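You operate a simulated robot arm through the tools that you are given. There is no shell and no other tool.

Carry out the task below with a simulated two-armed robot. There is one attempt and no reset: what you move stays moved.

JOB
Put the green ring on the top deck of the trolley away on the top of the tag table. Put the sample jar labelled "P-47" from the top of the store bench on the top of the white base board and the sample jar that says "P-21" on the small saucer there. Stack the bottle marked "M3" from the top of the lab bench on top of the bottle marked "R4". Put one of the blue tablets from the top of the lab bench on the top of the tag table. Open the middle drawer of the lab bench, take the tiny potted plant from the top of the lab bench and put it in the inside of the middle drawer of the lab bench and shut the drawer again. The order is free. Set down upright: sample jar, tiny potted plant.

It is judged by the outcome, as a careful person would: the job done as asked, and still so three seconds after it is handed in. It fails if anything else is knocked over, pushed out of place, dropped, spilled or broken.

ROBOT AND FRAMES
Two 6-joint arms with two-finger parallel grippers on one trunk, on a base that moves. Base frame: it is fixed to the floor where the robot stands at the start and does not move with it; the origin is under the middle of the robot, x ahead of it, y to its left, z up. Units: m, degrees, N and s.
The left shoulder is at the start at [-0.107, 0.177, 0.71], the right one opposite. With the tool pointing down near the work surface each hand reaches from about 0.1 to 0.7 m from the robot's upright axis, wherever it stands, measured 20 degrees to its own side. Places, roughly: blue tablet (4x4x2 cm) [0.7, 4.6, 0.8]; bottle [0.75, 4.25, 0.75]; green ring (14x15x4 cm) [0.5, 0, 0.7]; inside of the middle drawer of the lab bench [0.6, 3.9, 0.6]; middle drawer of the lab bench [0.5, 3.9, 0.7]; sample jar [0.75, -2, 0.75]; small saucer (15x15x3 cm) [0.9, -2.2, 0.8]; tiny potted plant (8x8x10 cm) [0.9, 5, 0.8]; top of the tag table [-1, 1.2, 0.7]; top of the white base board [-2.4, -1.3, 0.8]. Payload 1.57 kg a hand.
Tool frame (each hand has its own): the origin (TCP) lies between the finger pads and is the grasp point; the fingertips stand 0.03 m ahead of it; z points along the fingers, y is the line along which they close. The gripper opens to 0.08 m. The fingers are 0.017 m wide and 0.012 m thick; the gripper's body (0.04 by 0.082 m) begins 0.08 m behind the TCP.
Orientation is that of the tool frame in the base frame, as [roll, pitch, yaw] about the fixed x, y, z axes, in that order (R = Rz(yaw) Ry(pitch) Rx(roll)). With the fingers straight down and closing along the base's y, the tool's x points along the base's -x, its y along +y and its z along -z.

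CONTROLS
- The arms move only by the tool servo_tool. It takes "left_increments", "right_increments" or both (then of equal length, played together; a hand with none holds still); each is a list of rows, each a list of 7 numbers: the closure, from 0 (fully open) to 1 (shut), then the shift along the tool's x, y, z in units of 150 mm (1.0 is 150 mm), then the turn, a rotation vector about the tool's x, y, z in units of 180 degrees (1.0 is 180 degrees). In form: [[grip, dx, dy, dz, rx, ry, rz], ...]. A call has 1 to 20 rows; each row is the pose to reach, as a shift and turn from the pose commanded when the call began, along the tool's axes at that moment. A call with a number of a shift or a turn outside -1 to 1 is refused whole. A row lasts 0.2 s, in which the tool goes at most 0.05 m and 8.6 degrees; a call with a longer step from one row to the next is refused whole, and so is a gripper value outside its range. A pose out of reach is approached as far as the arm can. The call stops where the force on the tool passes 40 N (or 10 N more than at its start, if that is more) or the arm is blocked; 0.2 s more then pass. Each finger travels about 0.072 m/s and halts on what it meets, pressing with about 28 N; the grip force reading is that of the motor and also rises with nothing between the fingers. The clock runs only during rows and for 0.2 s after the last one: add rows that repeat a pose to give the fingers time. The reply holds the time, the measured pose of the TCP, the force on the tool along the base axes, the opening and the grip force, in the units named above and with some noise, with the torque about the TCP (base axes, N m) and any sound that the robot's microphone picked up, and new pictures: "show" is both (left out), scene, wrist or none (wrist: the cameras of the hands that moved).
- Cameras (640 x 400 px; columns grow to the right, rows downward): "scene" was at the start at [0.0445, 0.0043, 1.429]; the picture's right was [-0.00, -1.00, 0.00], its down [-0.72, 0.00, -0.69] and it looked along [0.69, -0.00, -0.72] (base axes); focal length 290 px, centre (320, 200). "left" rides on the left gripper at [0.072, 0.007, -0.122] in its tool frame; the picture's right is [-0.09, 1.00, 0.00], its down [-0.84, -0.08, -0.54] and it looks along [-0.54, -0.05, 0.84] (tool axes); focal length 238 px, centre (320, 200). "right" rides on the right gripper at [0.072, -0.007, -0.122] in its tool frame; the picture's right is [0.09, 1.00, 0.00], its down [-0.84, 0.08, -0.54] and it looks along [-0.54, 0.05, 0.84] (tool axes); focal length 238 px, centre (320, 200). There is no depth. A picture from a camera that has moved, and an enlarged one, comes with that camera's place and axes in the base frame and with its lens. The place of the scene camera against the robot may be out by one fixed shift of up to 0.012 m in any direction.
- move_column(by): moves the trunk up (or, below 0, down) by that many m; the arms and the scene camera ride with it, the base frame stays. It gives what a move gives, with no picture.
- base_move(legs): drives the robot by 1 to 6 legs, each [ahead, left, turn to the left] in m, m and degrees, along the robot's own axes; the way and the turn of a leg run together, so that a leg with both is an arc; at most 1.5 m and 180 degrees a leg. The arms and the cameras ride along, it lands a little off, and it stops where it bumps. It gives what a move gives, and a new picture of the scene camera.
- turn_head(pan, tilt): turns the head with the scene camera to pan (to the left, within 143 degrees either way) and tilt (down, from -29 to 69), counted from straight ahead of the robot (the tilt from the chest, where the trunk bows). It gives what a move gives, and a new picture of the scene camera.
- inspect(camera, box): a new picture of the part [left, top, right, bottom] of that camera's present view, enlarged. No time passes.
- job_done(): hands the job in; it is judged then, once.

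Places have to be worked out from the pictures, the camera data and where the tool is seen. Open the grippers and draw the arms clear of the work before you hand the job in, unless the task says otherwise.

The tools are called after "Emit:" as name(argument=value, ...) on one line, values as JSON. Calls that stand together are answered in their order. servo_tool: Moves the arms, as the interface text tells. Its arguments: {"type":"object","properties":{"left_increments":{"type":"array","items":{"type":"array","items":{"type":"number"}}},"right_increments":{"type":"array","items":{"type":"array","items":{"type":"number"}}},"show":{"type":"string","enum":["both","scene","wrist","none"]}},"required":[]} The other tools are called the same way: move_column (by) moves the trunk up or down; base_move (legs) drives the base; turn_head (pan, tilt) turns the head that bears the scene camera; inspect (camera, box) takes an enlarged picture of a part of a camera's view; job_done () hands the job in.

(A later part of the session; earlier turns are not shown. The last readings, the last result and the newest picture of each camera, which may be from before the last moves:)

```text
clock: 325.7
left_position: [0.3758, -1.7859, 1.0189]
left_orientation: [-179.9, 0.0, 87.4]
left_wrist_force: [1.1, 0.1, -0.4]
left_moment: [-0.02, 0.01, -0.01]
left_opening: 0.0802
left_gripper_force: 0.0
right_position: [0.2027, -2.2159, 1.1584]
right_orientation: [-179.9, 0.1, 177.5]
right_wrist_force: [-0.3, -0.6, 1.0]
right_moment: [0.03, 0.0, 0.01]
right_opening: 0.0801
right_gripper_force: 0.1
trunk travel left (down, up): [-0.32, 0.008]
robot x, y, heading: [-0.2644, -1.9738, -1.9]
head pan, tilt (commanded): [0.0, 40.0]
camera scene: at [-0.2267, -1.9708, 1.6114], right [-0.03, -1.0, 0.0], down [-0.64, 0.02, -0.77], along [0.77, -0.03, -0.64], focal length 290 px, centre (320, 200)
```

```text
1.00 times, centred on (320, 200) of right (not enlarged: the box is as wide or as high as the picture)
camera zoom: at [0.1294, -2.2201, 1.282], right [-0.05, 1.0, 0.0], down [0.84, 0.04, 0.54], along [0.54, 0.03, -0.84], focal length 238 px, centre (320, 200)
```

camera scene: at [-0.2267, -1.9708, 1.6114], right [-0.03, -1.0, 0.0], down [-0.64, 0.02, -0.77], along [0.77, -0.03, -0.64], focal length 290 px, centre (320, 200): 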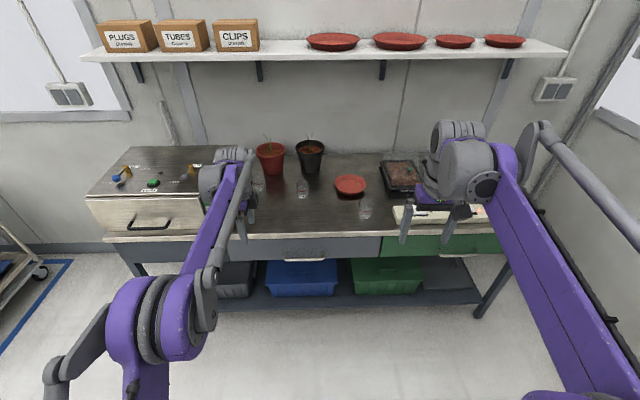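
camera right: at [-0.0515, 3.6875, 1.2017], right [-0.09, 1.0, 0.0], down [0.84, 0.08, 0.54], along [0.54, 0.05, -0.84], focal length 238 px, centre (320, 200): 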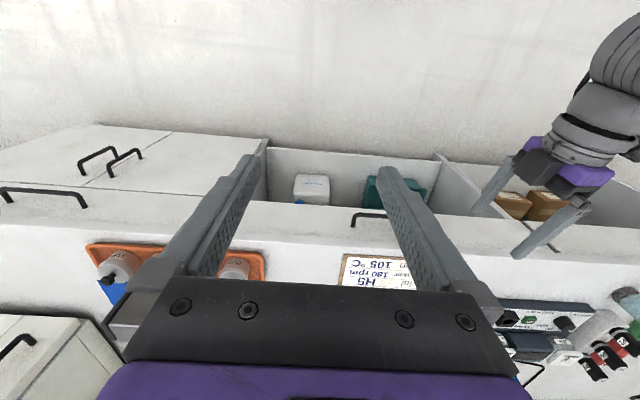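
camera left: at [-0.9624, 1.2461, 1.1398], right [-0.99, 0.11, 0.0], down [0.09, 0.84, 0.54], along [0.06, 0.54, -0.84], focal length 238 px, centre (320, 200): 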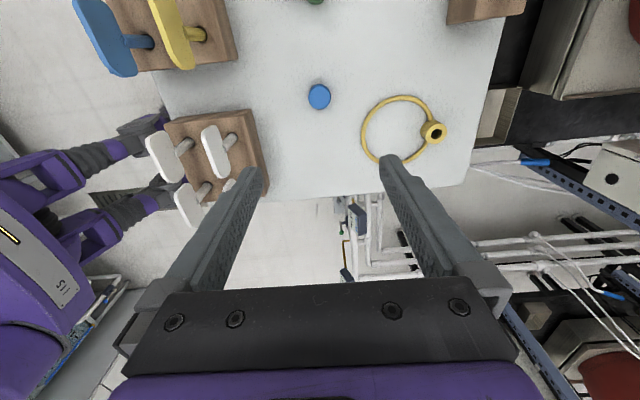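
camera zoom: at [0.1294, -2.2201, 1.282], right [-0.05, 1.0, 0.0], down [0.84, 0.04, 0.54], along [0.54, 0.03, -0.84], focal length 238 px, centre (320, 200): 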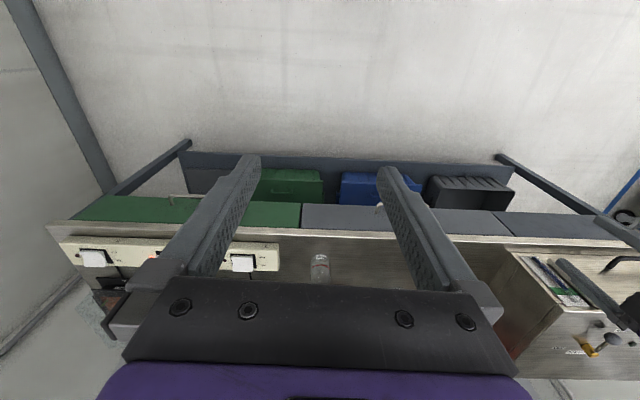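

Labels read: P-21 at about (0.886, -1.72), P-47 at about (0.827, -1.93), P-35 at (0.68, -2.20); the saucer is at about (0.912, -2.16). I turn the left hand so it closes sideways, draw both hands in and lower the trunk a bit before moving in.

Emit:
servo_tool(left_increments=[[0, 0, -0.075, 0, 0, 0, -0.042], [0, 0, -0.15, 0, 0, 0, -0.084], [0, 0, -0.225, 0, 0, 0, -0.126], [0, 0, -0.3, 0, 0, 0, -0.168], [0, 0, -0.375, 0, 0, 0, -0.21], [0, 0, -0.45, 0, 0, 0, -0.252], [0, 0, -0.525, 0, 0, 0, -0.294], [0, 0, -0.6, 0, 0, 0, -0.336], [0, 0, -0.675, 0, 0, 0, -0.378], [0, 0, -0.75, 0, 0, 0, -0.42], [0, 0, -0.825, 0, 0, 0, -0.46], [0, 0, -0.9, 0, 0, 0, -0.5], [0, 0, -0.9, 0, 0, 0, -0.5]], right_increments=[[0, 0.075, 0, 0, 0, 0, 0], [0, 0.15, 0, 0, 0, 0, 0], [0, 0.225, 0, 0, 0, 0, 0], [0, 0.3, 0, 0, 0, 0, 0], [0, 0.375, 0, 0, 0, 0, 0], [0, 0.45, 0, 0, 0, 0, 0], [0, 0.525, 0, 0, 0, 0, 0], [0, 0.6, 0, 0, 0, 0, 0], [0, 0.675, 0, 0, 0, 0, 0], [0, 0.75, 0, 0, 0, 0, 0], [0, 0.825, 0, 0, 0, 0, 0], [0, 0.9, 0, 0, 0, 0, 0], [0, 0.9, 0, 0, 0, 0, 0]], show="none")

Emit:
base_move(legs=[[0.45, 0.06, 1.9]])

Emit:
inspect(camera="left", box=[0, 0, 640, 400])

```text
clock: 328.5
left_position: [0.2424, -1.7804, 1.0175]
left_orientation: [-179.9, 0.0, 177.5]
left_wrist_force: [0.6, -0.6, -0.3]
left_moment: [0.0, 0.02, -0.01]
left_opening: 0.0801
left_gripper_force: 0.1
right_position: [0.0669, -2.2105, 1.1582]
right_orientation: [180.0, 0.1, 177.5]
right_wrist_force: [0.7, 0.0, -0.7]
right_moment: [-0.01, 0.02, 0.02]
right_opening: 0.0801
right_gripper_force: 0.0
trunk travel left (down, up): [-0.32, 0.008]
robot x, y, heading: [-0.2668, -1.9714, -1.9]
head pan, tilt (commanded): [0.0, 40.0]
```

```text
clock: 331.3
left_position: [0.6878, -1.7079, 1.0179]
left_orientation: [179.9, 0.0, 179.4]
left_wrist_force: [0.3, -0.2, 0.4]
left_moment: [-0.02, -0.01, 0.0]
left_opening: 0.0801
left_gripper_force: 0.0
right_position: [0.5279, -2.1452, 1.1581]
right_orientation: [180.0, 0.0, 179.6]
right_wrist_force: [0.0, -0.2, -0.2]
right_moment: [0.0, -0.03, -0.02]
right_opening: 0.0799
right_gripper_force: 0.2
trunk travel left (down, up): [-0.32, 0.008]
robot x, y, heading: [0.1919, -1.9227, 0.2]
head pan, tilt (commanded): [0.0, 40.0]
camera scene: at [0.2264, -1.9164, 1.6113], right [0.0, -1.0, 0.0], down [-0.64, 0.0, -0.77], along [0.77, 0.0, -0.64], focal length 290 px, centre (320, 200)
```

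scene: 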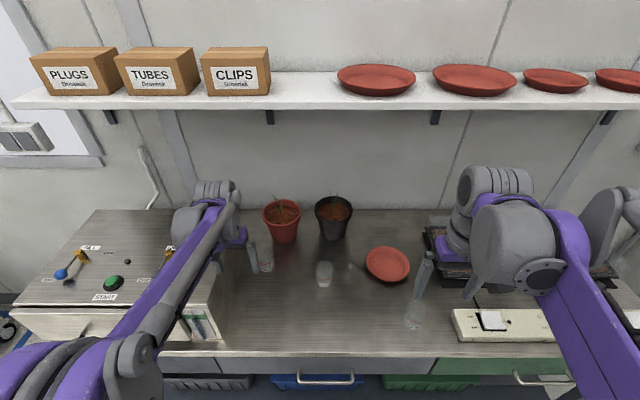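

```text
1.00 times, centred on (320, 200) of left (not enlarged: the box is as wide or as high as the picture)
camera zoom: at [0.6149, -1.701, 1.1393], right [0.1, 0.99, 0.0], down [0.84, -0.08, 0.54], along [0.54, -0.05, -0.84], focal length 238 px, centre (320, 200)
```

zoom: 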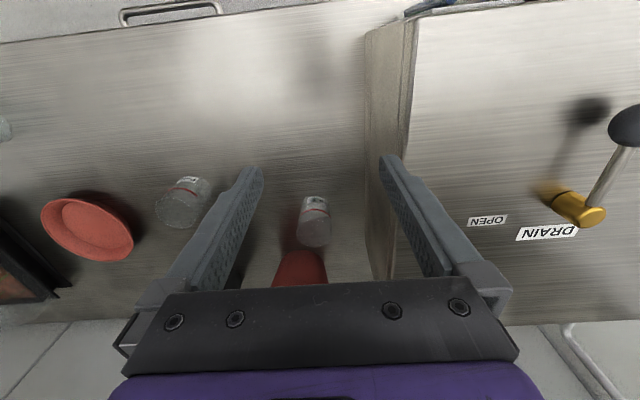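

Two views agree: bench top z ≈ 0.794, P-21 at (0.842, -1.731), jar about 5.6 cm wide and 8 cm high, with the steel box's side at y ≈ -1.625 and the red pot behind. I move the left hand above P-21.

Emit:
servo_tool(left_increments=[[0, -0.2, -0.05, 0, 0, 0, 0], [0, -0.4, -0.1, 0, 0, 0, 0], [0, -0.6, -0.154, 0, 0, 0, 0], [0, -0.8, -0.154, 0, 0, 0, 0], [0, -1.0, -0.154, 0, 0, 0, 0], [0, -1.0, -0.154, 0.2, 0, 0, 0], [0, -1.0, -0.154, 0.4, 0, 0, 0], [0, -1.0, -0.154, 0.5, 0, 0, 0], [0, -1.0, -0.154, 0.5, 0, 0, 0]])

```text
clock: 333.3
left_position: [0.8373, -1.7308, 0.9431]
left_orientation: [180.0, 0.0, 179.5]
left_wrist_force: [-0.1, -0.3, 1.0]
left_moment: [0.02, 0.01, 0.03]
left_opening: 0.0799
left_gripper_force: 0.1
right_position: [0.5281, -2.1459, 1.1588]
right_orientation: [180.0, 0.2, 179.8]
right_wrist_force: [0.9, 0.0, -0.7]
right_moment: [0.02, -0.03, -0.01]
right_opening: 0.08
right_gripper_force: 0.0
trunk travel left (down, up): [-0.32, 0.008]
robot x, y, heading: [0.1888, -1.9208, 0.4]
head pan, tilt (commanded): [0.0, 40.0]
camera scene: at [0.2266, -1.9164, 1.6114], right [0.0, -1.0, 0.0], down [-0.64, 0.0, -0.77], along [0.77, 0.0, -0.64], focal length 290 px, centre (320, 200)
camera left: at [0.7652, -1.7244, 1.0646], right [0.1, 0.99, 0.0], down [0.84, -0.08, 0.54], along [0.54, -0.05, -0.84], focal length 238 px, centre (320, 200)
```

scene: 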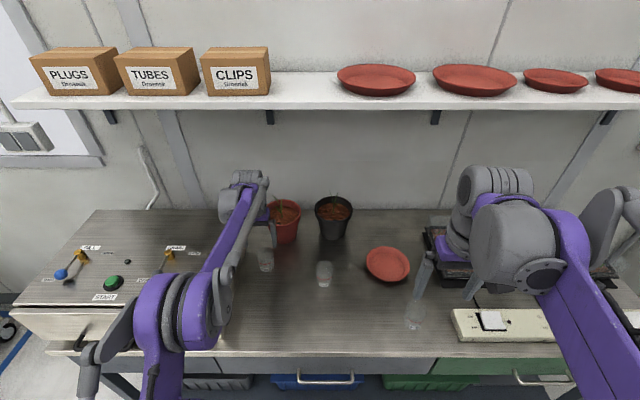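
left: 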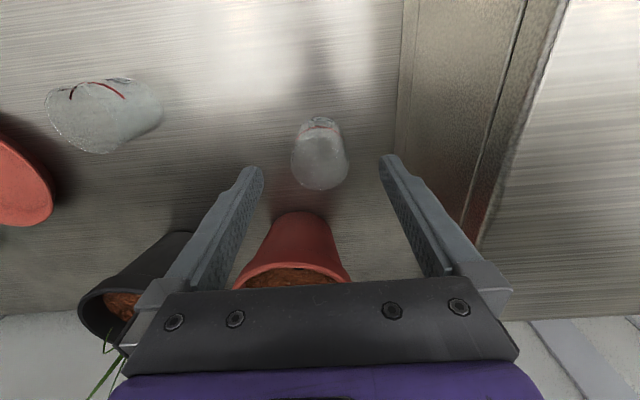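

The jar is centred between the fingers. I descend to TCP z ≈ 0.86 and check before closing.

Emit:
servo_tool(left_increments=[[0, -0.04, -0.005, 0.1, 0, 0, 0], [0, -0.04, -0.005, 0.25, 0, 0, 0], [0, -0.04, -0.005, 0.4, 0, 0, 0], [0, -0.04, -0.005, 0.5, 0, 0, 0], [0, -0.04, -0.005, 0.555, 0, 0, 0], [0, -0.04, -0.005, 0.555, 0, 0, 0]], show="wrist")

```text
clock: 334.7
left_position: [0.8422, -1.733, 0.8599]
left_orientation: [179.8, 0.0, 179.5]
left_wrist_force: [-1.0, -0.1, -0.3]
left_moment: [-0.01, -0.02, -0.01]
left_opening: 0.0799
left_gripper_force: 0.0
right_position: [0.5286, -2.1456, 1.1576]
right_orientation: [-180.0, 0.1, 179.7]
right_wrist_force: [0.5, 0.2, 0.4]
right_moment: [-0.03, 0.0, -0.01]
right_opening: 0.0798
right_gripper_force: 0.1
trunk travel left (down, up): [-0.32, 0.008]
robot x, y, heading: [0.1893, -1.9203, 0.2]
head pan, tilt (commanded): [0.0, 40.0]
camera left: at [0.7713, -1.7261, 0.9805], right [0.1, 0.99, 0.0], down [0.84, -0.08, 0.54], along [0.54, -0.05, -0.84], focal length 238 px, centre (320, 200)
```

left: 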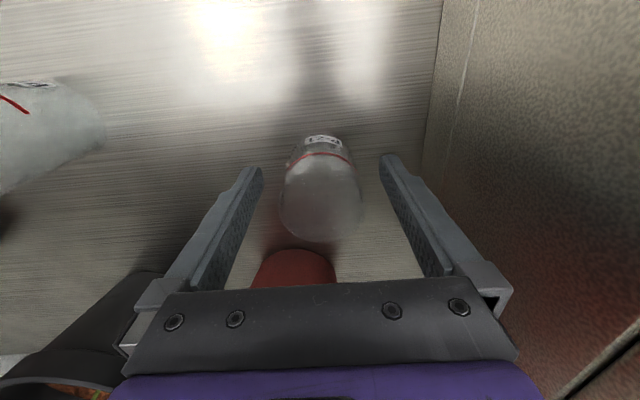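

The jar is well between the fingers. I close and lift a little.

Emit:
servo_tool(left_increments=[[0.3, 0, 0, 0, 0, 0, 0], [0.6, 0, 0, 0, 0, 0, 0], [0.75, 0, 0, 0, 0, 0, 0], [0.75, 0, 0, 0, 0, 0, 0], [0.75, 0, 0, 0, 0, 0, 0], [0.75, 0, 0, -0.06, 0, 0, 0], [0.75, 0, 0, -0.16, 0, 0, 0], [0.75, 0, 0, -0.3, 0, 0, 0], [0.75, 0, 0, -0.3, 0, 0, 0]])

```text
clock: 336.7
left_position: [0.8429, -1.733, 0.9042]
left_orientation: [-180.0, 0.0, 179.5]
left_wrist_force: [0.5, -0.1, -0.8]
left_moment: [0.02, -0.01, 0.0]
left_opening: 0.0486
left_gripper_force: 27.6
right_position: [0.5289, -2.1441, 1.1575]
right_orientation: [180.0, 0.0, 179.7]
right_wrist_force: [0.2, 1.8, 1.4]
right_moment: [0.01, -0.01, -0.03]
right_opening: 0.0799
right_gripper_force: 0.0
trunk travel left (down, up): [-0.32, 0.008]
robot x, y, heading: [0.1888, -1.9205, 0.2]
head pan, tilt (commanded): [0.0, 40.0]
camera scene: at [0.227, -1.9163, 1.6114], right [0.0, -1.0, 0.0], down [-0.64, 0.0, -0.77], along [0.77, 0.0, -0.64], focal length 290 px, centre (320, 200)
camera left: at [0.7708, -1.7258, 1.0257], right [0.1, 0.99, 0.0], down [0.84, -0.08, 0.54], along [0.54, -0.05, -0.84], focal length 238 px, centre (320, 200)
```

scene: 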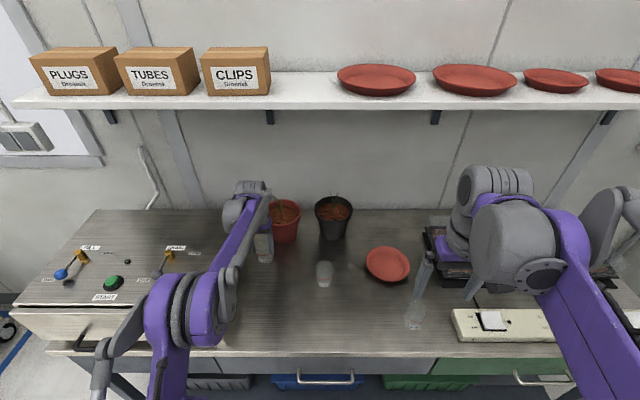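
left: 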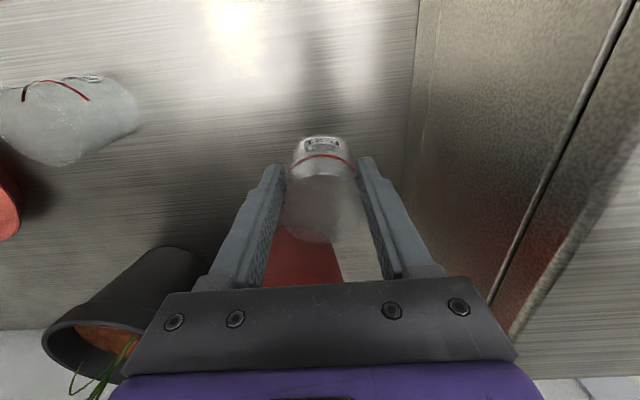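

P-21 is held (4.9 cm). I lift it higher, draw it toward me past the pots, and move the robot right toward the saucer.

Emit:
servo_tool(left_increments=[[0.75, 0.05, 0, -0.2, 0, 0, 0], [0.75, 0.1, 0, -0.45, 0, 0, 0], [0.75, 0.2, 0, -0.7, 0, 0, 0], [0.75, 0.4, 0, -0.85, 0, 0, 0], [0.75, 0.6, 0, -0.85, 0, 0, 0], [0.75, 0.6, 0, -0.85, 0, 0, 0]], show="none")

Emit:
base_move(legs=[[0, -0.3, 0]])

Emit:
inspect(camera="left", box=[0, 0, 640, 400])

```text
clock: 338.1
left_position: [0.7524, -1.7314, 1.0328]
left_orientation: [179.9, 0.1, 179.5]
left_wrist_force: [0.3, -0.1, 0.1]
left_moment: [-0.01, 0.0, 0.0]
left_opening: 0.0479
left_gripper_force: 28.1
right_position: [0.5303, -2.1451, 1.1566]
right_orientation: [180.0, 0.1, 179.7]
right_wrist_force: [0.0, 0.8, -0.2]
right_moment: [-0.03, 0.0, 0.0]
right_opening: 0.0799
right_gripper_force: 0.2
trunk travel left (down, up): [-0.32, 0.008]
robot x, y, heading: [0.1863, -1.9164, 0.1]
head pan, tilt (commanded): [0.0, 40.0]
```

```text
clock: 341.3
left_position: [0.7535, -2.0283, 1.0324]
left_orientation: [-180.0, 0.0, 179.6]
left_wrist_force: [-0.4, 0.7, -0.8]
left_moment: [0.02, 0.01, 0.02]
left_opening: 0.0473
left_gripper_force: 28.4
right_position: [0.5303, -2.4435, 1.1586]
right_orientation: [-180.0, 0.1, 179.8]
right_wrist_force: [-1.4, 0.5, 0.1]
right_moment: [0.0, 0.0, 0.01]
right_opening: 0.0802
right_gripper_force: 0.1
trunk travel left (down, up): [-0.32, 0.008]
robot x, y, heading: [0.1927, -2.219, 0.3]
head pan, tilt (commanded): [0.0, 40.0]
camera scene: at [0.2283, -2.2154, 1.6114], right [0.01, -1.0, 0.0], down [-0.64, 0.0, -0.77], along [0.77, 0.0, -0.64], focal length 290 px, centre (320, 200)
```

scene: 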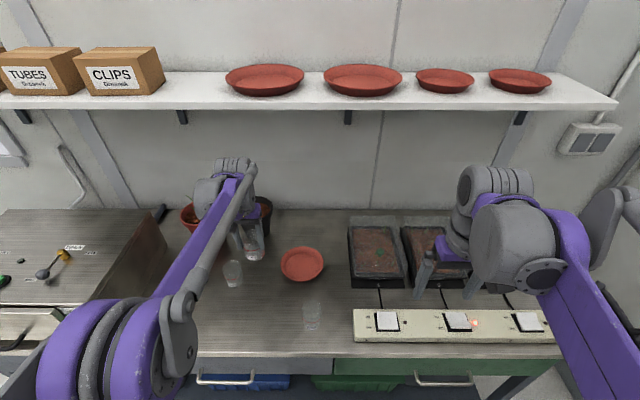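

```text
1.00 times, centred on (320, 200) of left (not enlarged: the box is as wide or as high as the picture)
camera zoom: at [0.6817, -2.0223, 1.1542], right [0.1, 1.0, 0.0], down [0.84, -0.08, 0.54], along [0.54, -0.05, -0.84], focal length 238 px, centre (320, 200)
```

zoom: 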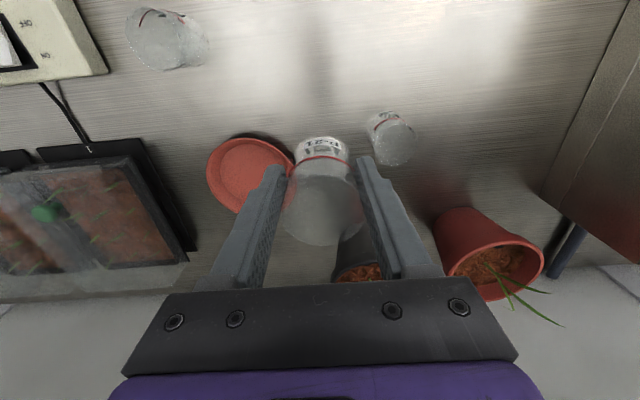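

The saucer's centre computes to about (0.836, -2.147). I move the robot right 0.12 m so the jar lines up with it, then view it again.

Emit:
base_move(legs=[[0, -0.118, 0]])

Emit:
servo_tool(left_increments=[[0.75, -0.2, 0, 0, 0, 0, 0], [0.75, -0.4, 0, 0.05, 0, 0, 0], [0.75, -0.54, 0, 0.15, 0, 0, 0], [0.75, -0.54, 0, 0.3, 0, 0, 0], [0.75, -0.54, 0, 0.3, 0, 0, 0]])

```text
clock: 343.0
left_position: [0.7538, -2.1463, 1.0324]
left_orientation: [179.9, 0.0, 179.7]
left_wrist_force: [0.2, -0.2, -0.7]
left_moment: [-0.01, -0.01, 0.02]
left_opening: 0.047
left_gripper_force: 28.2
right_position: [0.5311, -2.561, 1.1572]
right_orientation: [179.9, 0.1, 179.8]
right_wrist_force: [-0.3, -0.4, -0.1]
right_moment: [0.0, 0.02, -0.01]
right_opening: 0.0802
right_gripper_force: 0.0
trunk travel left (down, up): [-0.32, 0.008]
robot x, y, heading: [0.1924, -2.3383, 0.3]
head pan, tilt (commanded): [0.0, 40.0]
camera scene: at [0.2291, -2.3331, 1.6114], right [0.01, -1.0, 0.0], down [-0.64, 0.0, -0.77], along [0.77, 0.0, -0.64], focal length 290 px, centre (320, 200)
```

scene: 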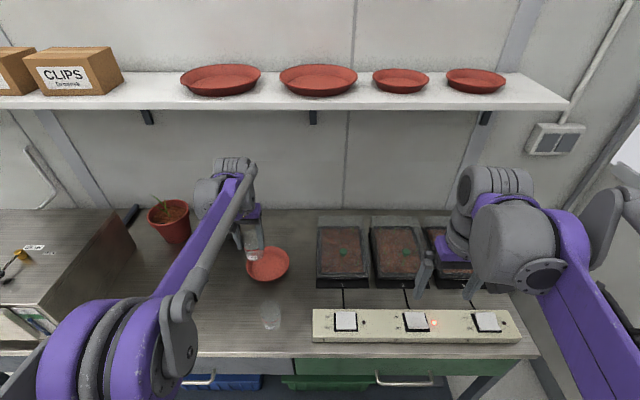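

```text
clock: 344.2
left_position: [0.8382, -2.1465, 0.9874]
left_orientation: [179.9, 0.1, 179.7]
left_wrist_force: [-0.3, 1.4, 0.1]
left_moment: [-0.04, 0.01, 0.0]
left_opening: 0.0465
left_gripper_force: 28.1
right_position: [0.5316, -2.5616, 1.1579]
right_orientation: [179.9, 0.1, 179.8]
right_wrist_force: [-0.6, -0.7, 0.2]
right_moment: [0.01, -0.02, -0.01]
right_opening: 0.0799
right_gripper_force: 0.2
trunk travel left (down, up): [-0.32, 0.008]
robot x, y, heading: [0.1918, -2.3378, 0.4]
head pan, tilt (commanded): [0.0, 40.0]
camera scene: at [0.229, -2.3333, 1.6114], right [0.01, -1.0, 0.0], down [-0.64, 0.0, -0.77], along [0.77, 0.0, -0.64], focal length 290 px, centre (320, 200)
camera left: at [0.7635, -2.1408, 1.1093], right [0.1, 1.0, 0.0], down [0.84, -0.08, 0.54], along [0.54, -0.05, -0.84], focal length 238 px, centre (320, 200)
```

scene: 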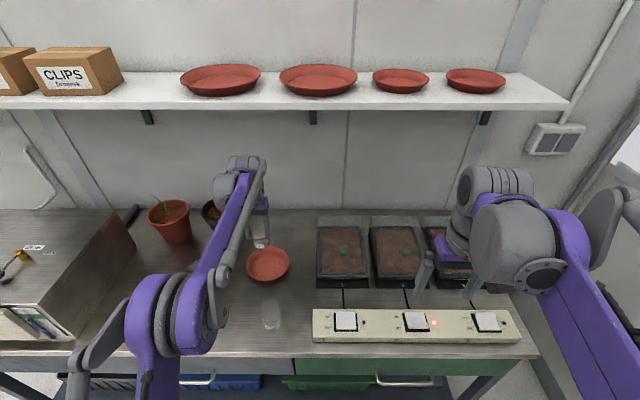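
left: 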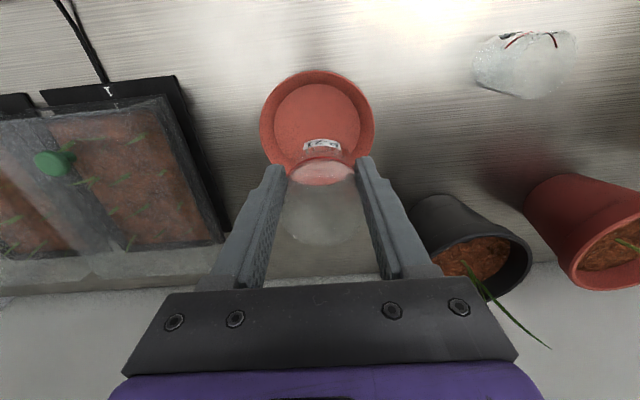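

The saucer centre is about 5–8 mm right of the jar's axis. I shift by 7 mm and descend to TCP z ≈ 0.905 for a last check.

Emit:
servo_tool(left_increments=[[0.75, -0.02, -0.045, 0.1, 0, 0, 0], [0.75, -0.02, -0.045, 0.3, 0, 0, 0], [0.75, -0.02, -0.045, 0.48, 0, 0, 0], [0.75, -0.02, -0.045, 0.55, 0, 0, 0], [0.75, -0.02, -0.045, 0.55, 0, 0, 0]])

Emit:
inspect(camera="scene", box=[220, 200, 320, 300])

```text
clock: 345.4
left_position: [0.8385, -2.1538, 0.906]
left_orientation: [180.0, 0.0, 179.7]
left_wrist_force: [-0.2, 0.5, 0.0]
left_moment: [0.03, 0.01, 0.02]
left_opening: 0.0467
left_gripper_force: 28.0
right_position: [0.5316, -2.561, 1.1578]
right_orientation: [-179.9, 0.0, 179.8]
right_wrist_force: [-0.3, 0.5, 0.3]
right_moment: [-0.03, 0.0, 0.03]
right_opening: 0.0801
right_gripper_force: 0.2
trunk travel left (down, up): [-0.32, 0.008]
robot x, y, heading: [0.1904, -2.3422, 0.5]
head pan, tilt (commanded): [0.0, 40.0]
camera scene: at [0.229, -2.3332, 1.6114], right [0.01, -1.0, 0.0], down [-0.64, 0.0, -0.77], along [0.77, 0.0, -0.64], focal length 290 px, centre (320, 200)
camera left: at [0.7662, -2.1468, 1.0274], right [0.1, 1.0, 0.0], down [0.84, -0.08, 0.54], along [0.54, -0.05, -0.84], focal length 238 px, centre (320, 200)
```

scene: 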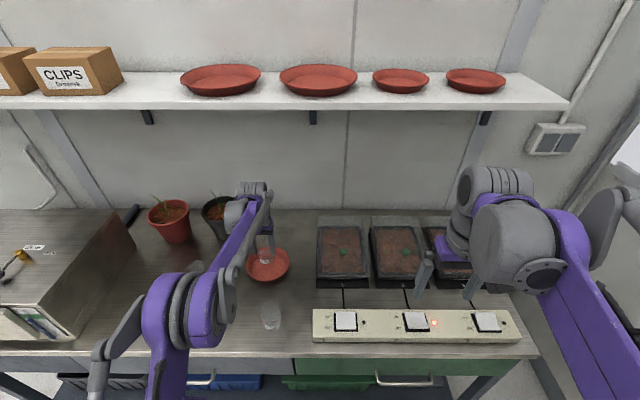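
left: 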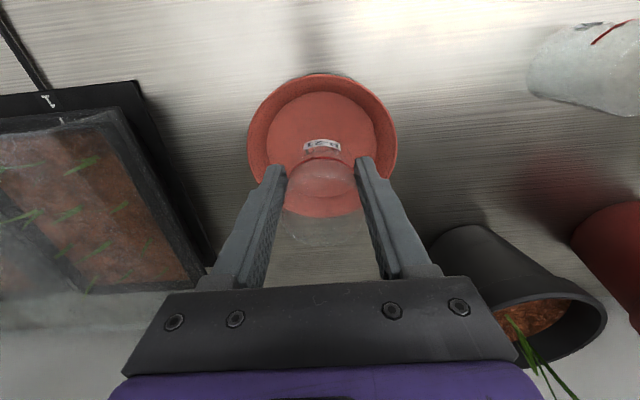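

```text
4.00 times, centred on (270, 250) of scene
camera zoom: at [0.229, -2.3332, 1.6114], right [0.01, -1.0, 0.0], down [-0.64, 0.0, -0.77], along [0.77, 0.0, -0.64], focal length 1160 px, centre (520, 0)
```

zoom: 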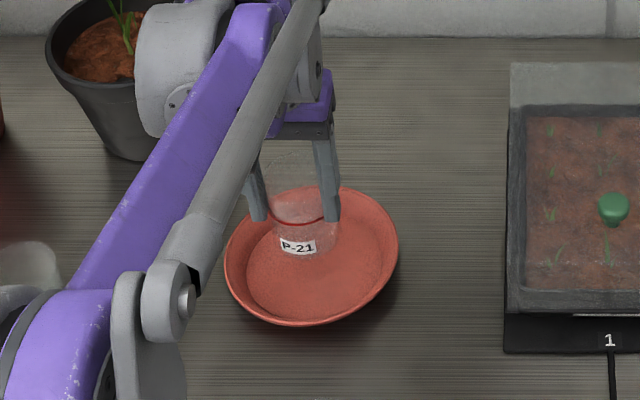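

The jar is over the saucer's flat inner floor. I nudge 4 mm forward and descend, slowing near the expected contact at TCP z ≈ 0.87.

Emit:
servo_tool(left_increments=[[0.75, -0.027, -0.01, 0.06, 0, 0, 0], [0.75, -0.027, -0.01, 0.12, 0, 0, 0], [0.75, -0.027, -0.01, 0.17, 0, 0, 0], [0.75, -0.027, -0.01, 0.19, 0, 0, 0]], show="none")

Emit:
servo_tool(left_increments=[[0.75, 0, 0, 0.012, 0, 0, 0], [0.75, 0, 0, 0.024, 0, 0, 0], [0.75, 0, 0, 0.036, 0, 0, 0]], show="wrist")

```text
clock: 346.4
left_position: [0.8439, -2.1555, 0.8769]
left_orientation: [179.9, 0.0, 179.7]
left_wrist_force: [0.0, 0.4, 0.5]
left_moment: [-0.02, 0.01, 0.0]
left_opening: 0.0465
left_gripper_force: 28.0
right_position: [0.5322, -2.561, 1.1583]
right_orientation: [180.0, 0.1, 179.8]
right_wrist_force: [-0.2, -0.3, -0.4]
right_moment: [0.0, 0.0, -0.02]
right_opening: 0.0801
right_gripper_force: 0.1
trunk travel left (down, up): [-0.32, 0.008]
robot x, y, heading: [0.1917, -2.3379, 0.3]
head pan, tilt (commanded): [0.0, 40.0]
```

```text
clock: 347.2
left_position: [0.8426, -2.1549, 0.8719]
left_orientation: [179.9, 0.0, 179.7]
left_wrist_force: [-0.3, -0.1, -0.1]
left_moment: [0.01, 0.01, -0.02]
left_opening: 0.0461
left_gripper_force: 28.0
right_position: [0.5306, -2.561, 1.1571]
right_orientation: [-179.9, 0.1, 179.8]
right_wrist_force: [0.0, 0.6, 0.4]
right_moment: [0.02, 0.02, 0.0]
right_opening: 0.0799
right_gripper_force: 0.1
trunk travel left (down, up): [-0.32, 0.008]
robot x, y, heading: [0.1909, -2.3394, 0.3]
head pan, tilt (commanded): [0.0, 40.0]
camera left: at [0.7706, -2.1493, 0.9929], right [0.1, 1.0, 0.0], down [0.84, -0.08, 0.54], along [0.54, -0.05, -0.84], focal length 238 px, centre (320, 200)
```

left: 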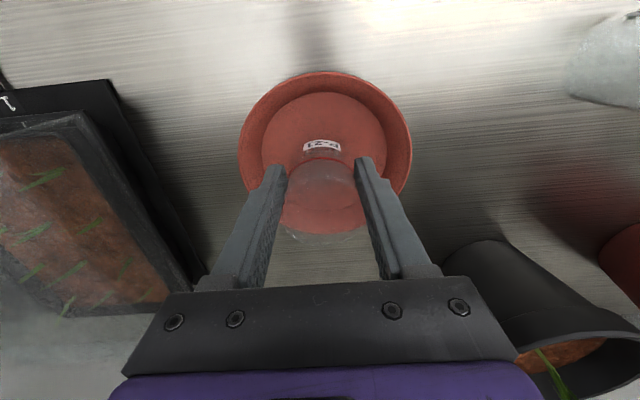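

No contact yet. I continue with small steps.

Emit:
servo_tool(left_increments=[[0.75, 0, 0, 0.01, 0, 0, 0], [0.75, 0, 0, 0.02, 0, 0, 0], [0.75, 0, 0, 0.03, 0, 0, 0]], show="none")

```text
clock: 348.0
left_position: [0.843, -2.1556, 0.8675]
left_orientation: [180.0, 0.0, 179.7]
left_wrist_force: [0.1, 0.3, -0.1]
left_moment: [-0.01, 0.0, 0.01]
left_opening: 0.0463
left_gripper_force: 28.3
right_position: [0.5312, -2.5612, 1.159]
right_orientation: [180.0, 0.2, 179.7]
right_wrist_force: [-0.5, 0.5, 0.5]
right_moment: [-0.01, -0.01, -0.04]
right_opening: 0.0802
right_gripper_force: 0.0
trunk travel left (down, up): [-0.32, 0.008]
robot x, y, heading: [0.1918, -2.3351, 0.5]
head pan, tilt (commanded): [0.0, 40.0]
```

Emit:
servo_tool(left_increments=[[0.75, 0, 0, 0.008, 0, 0, 0], [0.75, 0, 0, 0.016, 0, 0, 0], [0.75, 0, 0, 0.024, 0, 0, 0]], show="none")

Emit:
inspect(camera="scene", box=[230, 210, 310, 290])

```text
clock: 348.8
left_position: [0.8441, -2.1555, 0.8643]
left_orientation: [179.9, -0.1, 179.8]
left_wrist_force: [-0.3, 0.2, 0.0]
left_moment: [-0.04, -0.01, 0.01]
left_opening: 0.0461
left_gripper_force: 28.1
right_position: [0.5311, -2.5612, 1.1577]
right_orientation: [180.0, 0.1, 179.8]
right_wrist_force: [0.5, 0.0, -0.3]
right_moment: [0.01, -0.01, 0.01]
right_opening: 0.0798
right_gripper_force: 0.0
trunk travel left (down, up): [-0.32, 0.008]
robot x, y, heading: [0.1916, -2.3385, 0.5]
head pan, tilt (commanded): [0.0, 40.0]
```

```text
5.00 times, centred on (270, 250) of scene
camera zoom: at [0.2291, -2.3332, 1.6114], right [0.01, -1.0, 0.0], down [-0.64, 0.0, -0.77], along [0.77, 0.0, -0.64], focal length 1450 px, centre (570, -50)
```

zoom: 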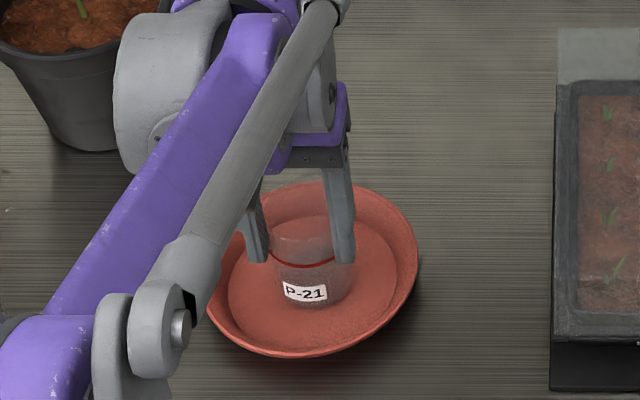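

The jar hangs just above the saucer's floor, well inside. A few more millimetre steps to touch down.

Emit:
servo_tool(left_increments=[[0.75, 0, 0, 0.008, 0, 0, 0], [0.75, 0, 0, 0.016, 0, 0, 0], [0.75, 0, 0, 0.024, 0, 0, 0]], show="none")

```text
clock: 349.6
left_position: [0.8417, -2.1551, 0.8618]
left_orientation: [179.9, 0.1, 179.7]
left_wrist_force: [-2.3, 0.6, 20.5]
left_moment: [0.03, -0.13, -0.04]
left_opening: 0.0451
left_gripper_force: 27.9
right_position: [0.5295, -2.5606, 1.1586]
right_orientation: [-180.0, 0.2, 179.7]
right_wrist_force: [0.0, 0.0, 0.0]
right_moment: [0.01, 0.02, 0.04]
right_opening: 0.08
right_gripper_force: 0.2
trunk travel left (down, up): [-0.32, 0.008]
robot x, y, heading: [0.1914, -2.3392, 0.1]
head pan, tilt (commanded): [0.0, 40.0]
```

Contact (20 N). I ease up 1.5 mm, open gradually and lift straight up.

Emit:
servo_tool(left_increments=[[0.75, 0, 0, -0.01, 0, 0, 0], [0.45, 0, 0, -0.01, 0, 0, 0], [0.38, 0, 0, -0.01, 0, 0, 0], [0.3, 0, 0, -0.01, 0, 0, 0], [0.2, 0, 0, -0.01, 0, 0, 0], [0.1, 0, 0, -0.01, 0, 0, 0], [0.05, 0, 0, -0.01, 0, 0, 0], [0.05, 0, 0, -0.01, 0, 0, 0]], show="wrist")

```text
clock: 351.4
left_position: [0.8428, -2.1548, 0.8614]
left_orientation: [179.9, 0.1, 179.7]
left_wrist_force: [0.0, 0.8, -1.4]
left_moment: [-0.01, -0.03, -0.02]
left_opening: 0.0761
left_gripper_force: 0.1
right_position: [0.5318, -2.5616, 1.1593]
right_orientation: [180.0, 0.1, 179.8]
right_wrist_force: [-0.1, 0.5, -0.1]
right_moment: [0.0, -0.03, 0.01]
right_opening: 0.0802
right_gripper_force: 0.2
trunk travel left (down, up): [-0.32, 0.008]
robot x, y, heading: [0.1923, -2.3419, 0.4]
head pan, tilt (commanded): [0.0, 40.0]
camera left: at [0.7705, -2.1488, 0.9825], right [0.1, 1.0, 0.0], down [0.84, -0.08, 0.54], along [0.54, -0.05, -0.84], focal length 238 px, centre (320, 200)
```

left: 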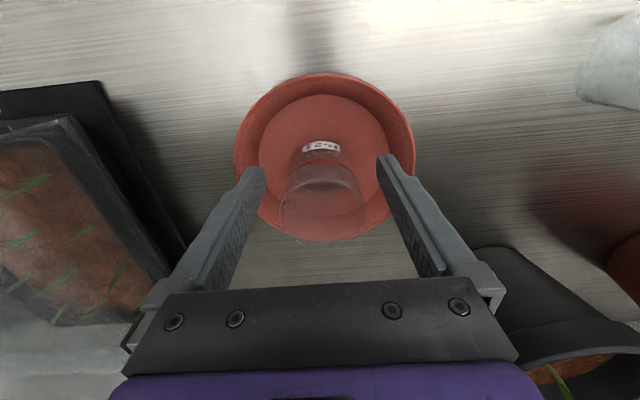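

P-21 stands in the saucer. I lift the hand straight up.

Emit:
servo_tool(left_increments=[[0.05, 0, 0, -0.15, 0, 0, 0], [0.05, 0, 0, -0.35, 0, 0, 0], [0, 0, 0, -0.6, 0, 0, 0], [0, 0.1, 0, -0.85, 0, 0, 0], [0, 0.3, 0, -1.0, 0, 0, 0], [0, 0.6, 0, -1.0, 0, 0, 0], [0, 0.6, 0, -1.0, 0, 0, 0]])

Emit:
inspect(camera="scene", box=[220, 210, 320, 300])

```text
clock: 353.0
left_position: [0.7522, -2.1526, 1.0099]
left_orientation: [180.0, 0.1, 179.7]
left_wrist_force: [0.7, -0.1, -0.4]
left_moment: [0.0, -0.01, -0.02]
left_opening: 0.08
left_gripper_force: 0.0
right_position: [0.5328, -2.56, 1.1577]
right_orientation: [-180.0, -0.1, 179.8]
right_wrist_force: [0.2, -0.3, 0.2]
right_moment: [-0.01, -0.01, 0.02]
right_opening: 0.0801
right_gripper_force: 0.1
trunk travel left (down, up): [-0.32, 0.008]
robot x, y, heading: [0.1911, -2.3368, -0.0]
head pan, tilt (commanded): [0.0, 40.0]
camera scene: at [0.2302, -2.3332, 1.6114], right [0.01, -1.0, 0.0], down [-0.64, 0.0, -0.77], along [0.77, 0.0, -0.64], focal length 290 px, centre (320, 200)
camera left: at [0.6804, -2.1476, 1.1317], right [0.1, 1.0, 0.0], down [0.84, -0.08, 0.54], along [0.54, -0.05, -0.84], focal length 238 px, centre (320, 200)
```

scene: 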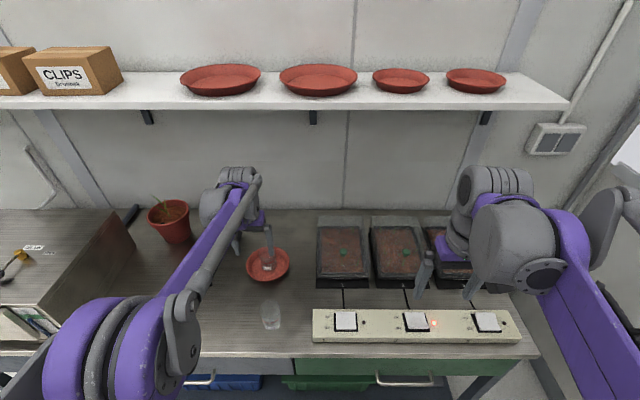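
left: 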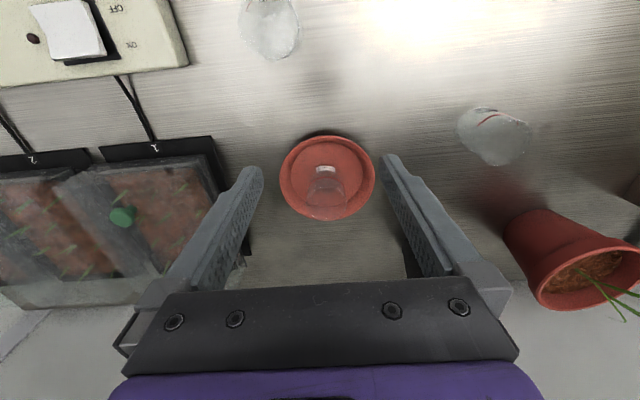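

```text
4.44 times, centred on (270, 255) of scene
camera zoom: at [0.2302, -2.3332, 1.6114], right [0.01, -1.0, 0.0], down [-0.64, 0.0, -0.77], along [0.77, 0.0, -0.64], focal length 1289 px, centre (542, -44)
```

zoom: 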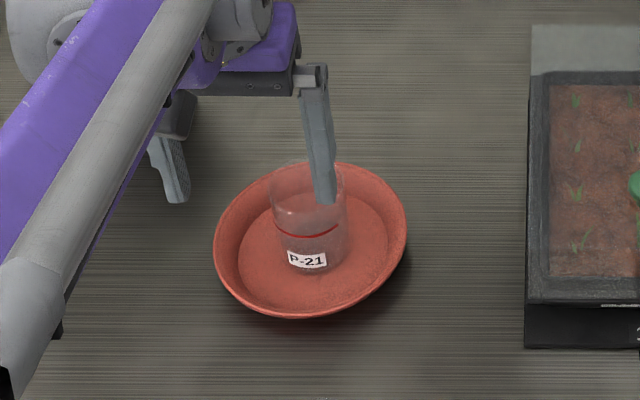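

P-21 stands upright in the saucer. Next P-47, at about (0.785, -1.935): I move the robot left 0.21 m.

Emit:
base_move(legs=[[0, 0.215, 0]])

Emit:
inspect(camera="left", box=[0, 0, 640, 400])

```text
clock: 355.5
left_position: [0.7511, -1.939, 1.0106]
left_orientation: [179.9, 0.1, 179.8]
left_wrist_force: [-0.5, 0.1, 0.1]
left_moment: [0.0, -0.05, 0.01]
left_opening: 0.0799
left_gripper_force: 0.1
right_position: [0.5308, -2.347, 1.1581]
right_orientation: [180.0, 0.1, -180.0]
right_wrist_force: [-0.3, -1.1, 0.3]
right_moment: [-0.01, 0.03, -0.03]
right_opening: 0.08
right_gripper_force: 0.3
trunk travel left (down, up): [-0.32, 0.008]
robot x, y, heading: [0.1893, -2.1254, 0.6]
head pan, tilt (commanded): [0.0, 40.0]
camera scene: at [0.2274, -2.1196, 1.6114], right [0.01, -1.0, 0.0], down [-0.64, -0.01, -0.77], along [0.77, 0.01, -0.64], focal length 290 px, centre (320, 200)
```

scene: 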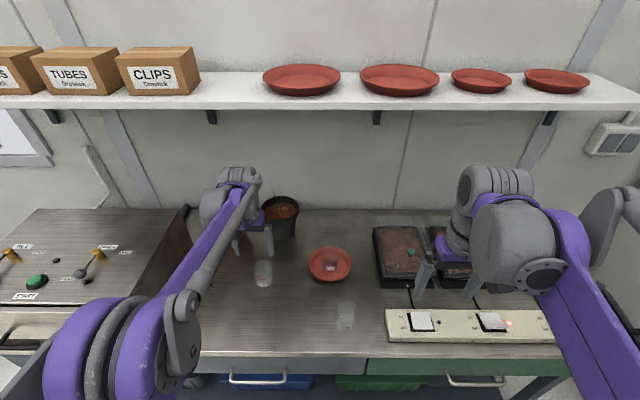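

```text
1.00 times, centred on (320, 200) of left (not enlarged: the box is as wide or as high as the picture)
camera zoom: at [0.6778, -1.933, 1.132], right [0.09, 1.0, 0.0], down [0.84, -0.08, 0.54], along [0.54, -0.05, -0.84], focal length 238 px, centre (320, 200)
```

zoom: 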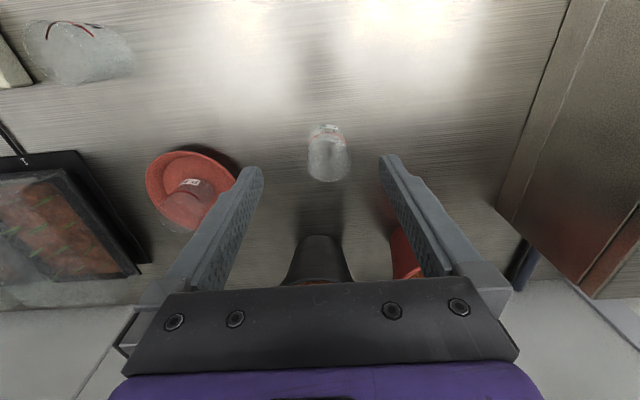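

P-47 is at about (0.790, -1.935). I centre on it and descend.

Emit:
servo_tool(left_increments=[[0, -0.13, 0.013, 0, 0, 0, 0], [0, -0.26, 0.027, 0.05, 0, 0, 0], [0, -0.26, 0.027, 0.25, 0, 0, 0], [0, -0.26, 0.027, 0.45, 0, 0, 0], [0, -0.26, 0.027, 0.53, 0, 0, 0], [0, -0.26, 0.027, 0.53, 0, 0, 0]], show="wrist")

```text
clock: 356.9
left_position: [0.7895, -1.934, 0.9291]
left_orientation: [179.9, 0.0, 179.8]
left_wrist_force: [0.1, 0.1, 0.8]
left_moment: [0.0, 0.01, 0.0]
left_opening: 0.0799
left_gripper_force: 0.0
right_position: [0.5297, -2.3478, 1.1582]
right_orientation: [180.0, 0.2, -179.9]
right_wrist_force: [0.3, -0.7, 0.2]
right_moment: [-0.03, -0.02, -0.02]
right_opening: 0.08
right_gripper_force: 0.0
trunk travel left (down, up): [-0.32, 0.008]
robot x, y, heading: [0.1866, -2.1263, 0.7]
head pan, tilt (commanded): [0.0, 40.0]
camera left: at [0.7166, -1.9289, 1.0519], right [0.09, 1.0, 0.0], down [0.84, -0.08, 0.54], along [0.54, -0.05, -0.84], focal length 238 px, centre (320, 200)
```

left: 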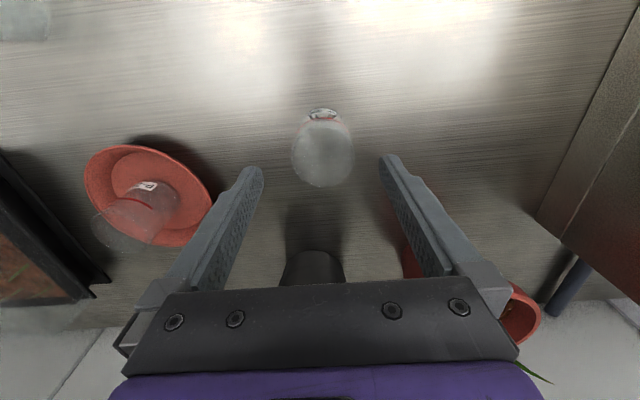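

Centred. I descend to TCP z ≈ 0.86, close, and lift.

Emit:
servo_tool(left_increments=[[0, -0.008, 0.004, 0.15, 0, 0, 0], [0, -0.008, 0.004, 0.3, 0, 0, 0], [0, -0.008, 0.004, 0.42, 0, 0, 0], [0, -0.008, 0.004, 0.46, 0, 0, 0], [0, -0.008, 0.004, 0.46, 0, 0, 0], [0.3, -0.008, 0.004, 0.46, 0, 0, 0], [0.6, -0.008, 0.004, 0.46, 0, 0, 0], [0.75, -0.008, 0.004, 0.46, 0, 0, 0], [0.75, -0.008, 0.004, 0.46, 0, 0, 0], [0.75, -0.008, 0.004, 0.46, 0, 0, 0]], show="wrist")

```text
clock: 359.1
left_position: [0.7914, -1.9354, 0.8621]
left_orientation: [180.0, 0.0, 179.9]
left_wrist_force: [0.6, 0.0, 0.5]
left_moment: [0.0, 0.0, -0.02]
left_opening: 0.0548
left_gripper_force: 27.9
right_position: [0.5307, -2.3472, 1.1587]
right_orientation: [-180.0, 0.0, -180.0]
right_wrist_force: [-0.2, 0.4, 1.1]
right_moment: [0.02, 0.01, 0.01]
right_opening: 0.0798
right_gripper_force: 0.0
trunk travel left (down, up): [-0.32, 0.008]
robot x, y, heading: [0.1891, -2.1289, 0.4]
head pan, tilt (commanded): [0.0, 40.0]
camera left: at [0.7181, -1.9284, 0.9836], right [0.09, 1.0, 0.0], down [0.84, -0.08, 0.54], along [0.54, -0.05, -0.84], focal length 238 px, centre (320, 200)
```

left: 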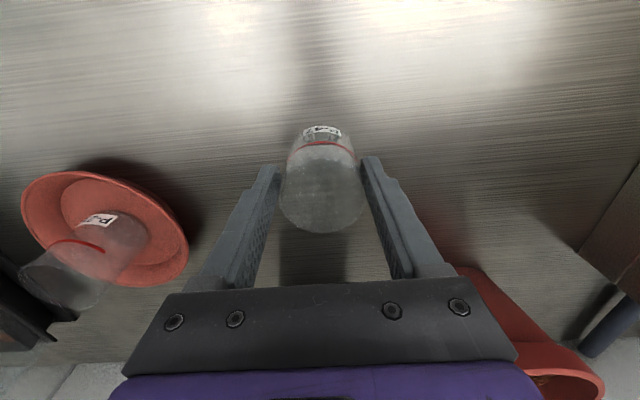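

P-47 is held (5.5 cm). I lift it, draw both hands in and back away from the store bench.

Emit:
servo_tool(left_increments=[[0.75, 0, 0, -0.1, 0, 0, 0], [0.75, 0, 0, -0.3, 0, 0, 0], [0.75, 0, 0, -0.6, 0, 0, 0], [0.75, 0.1, 0, -0.9, 0, 0, 0], [0.75, 0.3, 0, -1.0, 0, 0, 0], [0.75, 0.6, 0, -1.0, 0, 0, 0], [0.75, 0.9, 0, -1.0, 0, 0, 0], [0.75, 1.0, 0, -1.0, 0, 0, 0], [0.75, 1.0, 0, -1.0, 0, 0, 0]], show="none")

Emit:
base_move(legs=[[-0.4, 0.08, 0]])

Emit:
turn_head(pan=-130, tilt=25)

Emit:
turn_head(pan=130, tilt=25)

```text
clock: 361.1
left_position: [0.6388, -1.934, 1.0131]
left_orientation: [180.0, -0.1, 179.8]
left_wrist_force: [-0.9, -0.3, -0.4]
left_moment: [0.01, 0.02, 0.0]
left_opening: 0.0544
left_gripper_force: 28.4
right_position: [0.5305, -2.3465, 1.1582]
right_orientation: [180.0, 0.1, 180.0]
right_wrist_force: [0.4, -0.3, -1.1]
right_moment: [0.03, -0.02, -0.01]
right_opening: 0.0798
right_gripper_force: 0.0
trunk travel left (down, up): [-0.32, 0.008]
robot x, y, heading: [0.1862, -2.1249, 0.3]
head pan, tilt (commanded): [0.0, 40.0]
```

```text
clock: 363.6
left_position: [0.2351, -1.8566, 1.0126]
left_orientation: [179.9, -0.1, 180.0]
left_wrist_force: [0.2, 0.4, 0.2]
left_moment: [0.0, -0.01, -0.02]
left_opening: 0.0543
left_gripper_force: 27.8
right_position: [0.1277, -2.2692, 1.159]
right_orientation: [-180.0, 0.1, -179.9]
right_wrist_force: [-0.2, -0.5, 0.0]
right_moment: [0.01, 0.03, 0.01]
right_opening: 0.0797
right_gripper_force: 0.1
trunk travel left (down, up): [-0.32, 0.008]
robot x, y, heading: [-0.2135, -2.048, 0.6]
head pan, tilt (commanded): [0.0, 40.0]
camera scene: at [-0.1758, -2.0432, 1.6116], right [0.01, -1.0, 0.0], down [-0.64, -0.01, -0.77], along [0.77, 0.01, -0.64], focal length 290 px, centre (320, 200)
```

scene: 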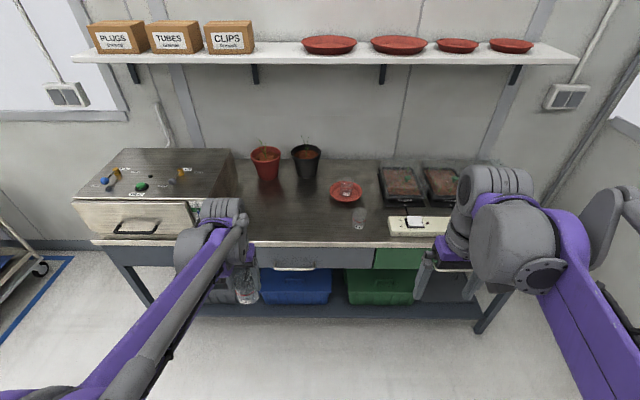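

```text
clock: 365.7
left_position: [0.2358, -1.8574, 1.0122]
left_orientation: [179.8, 0.1, 180.0]
left_wrist_force: [1.0, -0.3, 0.0]
left_moment: [0.02, -0.02, 0.01]
left_opening: 0.0535
left_gripper_force: 27.7
right_position: [0.1271, -2.2713, 1.1585]
right_orientation: [180.0, 0.1, -179.9]
right_wrist_force: [0.1, 0.1, 0.7]
right_moment: [0.0, 0.01, 0.0]
right_opening: 0.08
right_gripper_force: 0.0
trunk travel left (down, up): [-0.32, 0.008]
robot x, y, heading: [-0.2187, -2.0495, 0.7]
head pan, tilt (commanded): [-130.0, 25.0]
camera scene: at [-0.3196, -2.1154, 1.6347], right [-0.77, 0.63, 0.0], down [0.27, 0.33, -0.91], along [-0.57, -0.7, -0.42], focal length 290 px, centre (320, 200)
```

scene: 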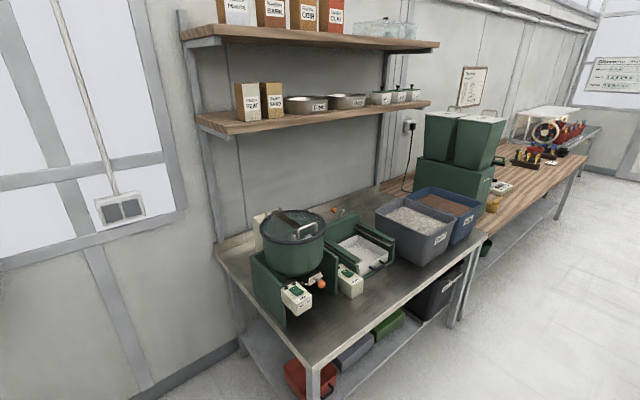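

```text
clock: 369.4
left_position: [0.2367, -1.8578, 1.0116]
left_orientation: [179.9, 0.0, 180.0]
left_wrist_force: [-0.3, 0.4, -0.7]
left_moment: [-0.01, -0.02, -0.02]
left_opening: 0.0532
left_gripper_force: 28.4
right_position: [0.1258, -2.27, 1.1572]
right_orientation: [-180.0, 0.1, -179.9]
right_wrist_force: [0.4, 0.3, 0.1]
right_moment: [0.0, -0.01, 0.01]
right_opening: 0.0799
right_gripper_force: 0.1
trunk travel left (down, up): [-0.32, 0.008]
robot x, y, heading: [-0.2152, -2.0464, 0.5]
head pan, tilt (commanded): [130.0, 25.0]
camera scene: at [-0.3212, -1.9742, 1.6347], right [0.76, 0.65, 0.0], down [0.28, -0.32, -0.91], along [-0.59, 0.69, -0.42], focal length 290 px, centre (320, 200)
```

scene: 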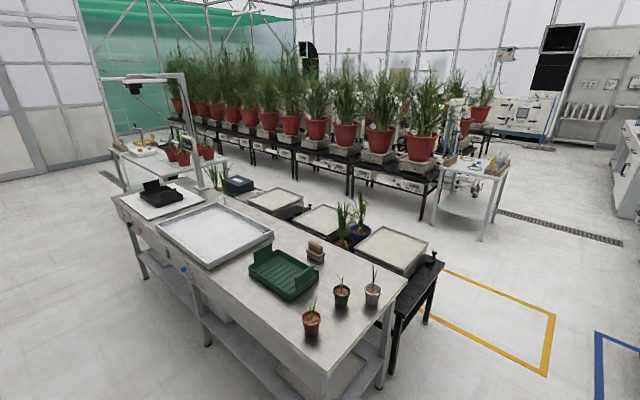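

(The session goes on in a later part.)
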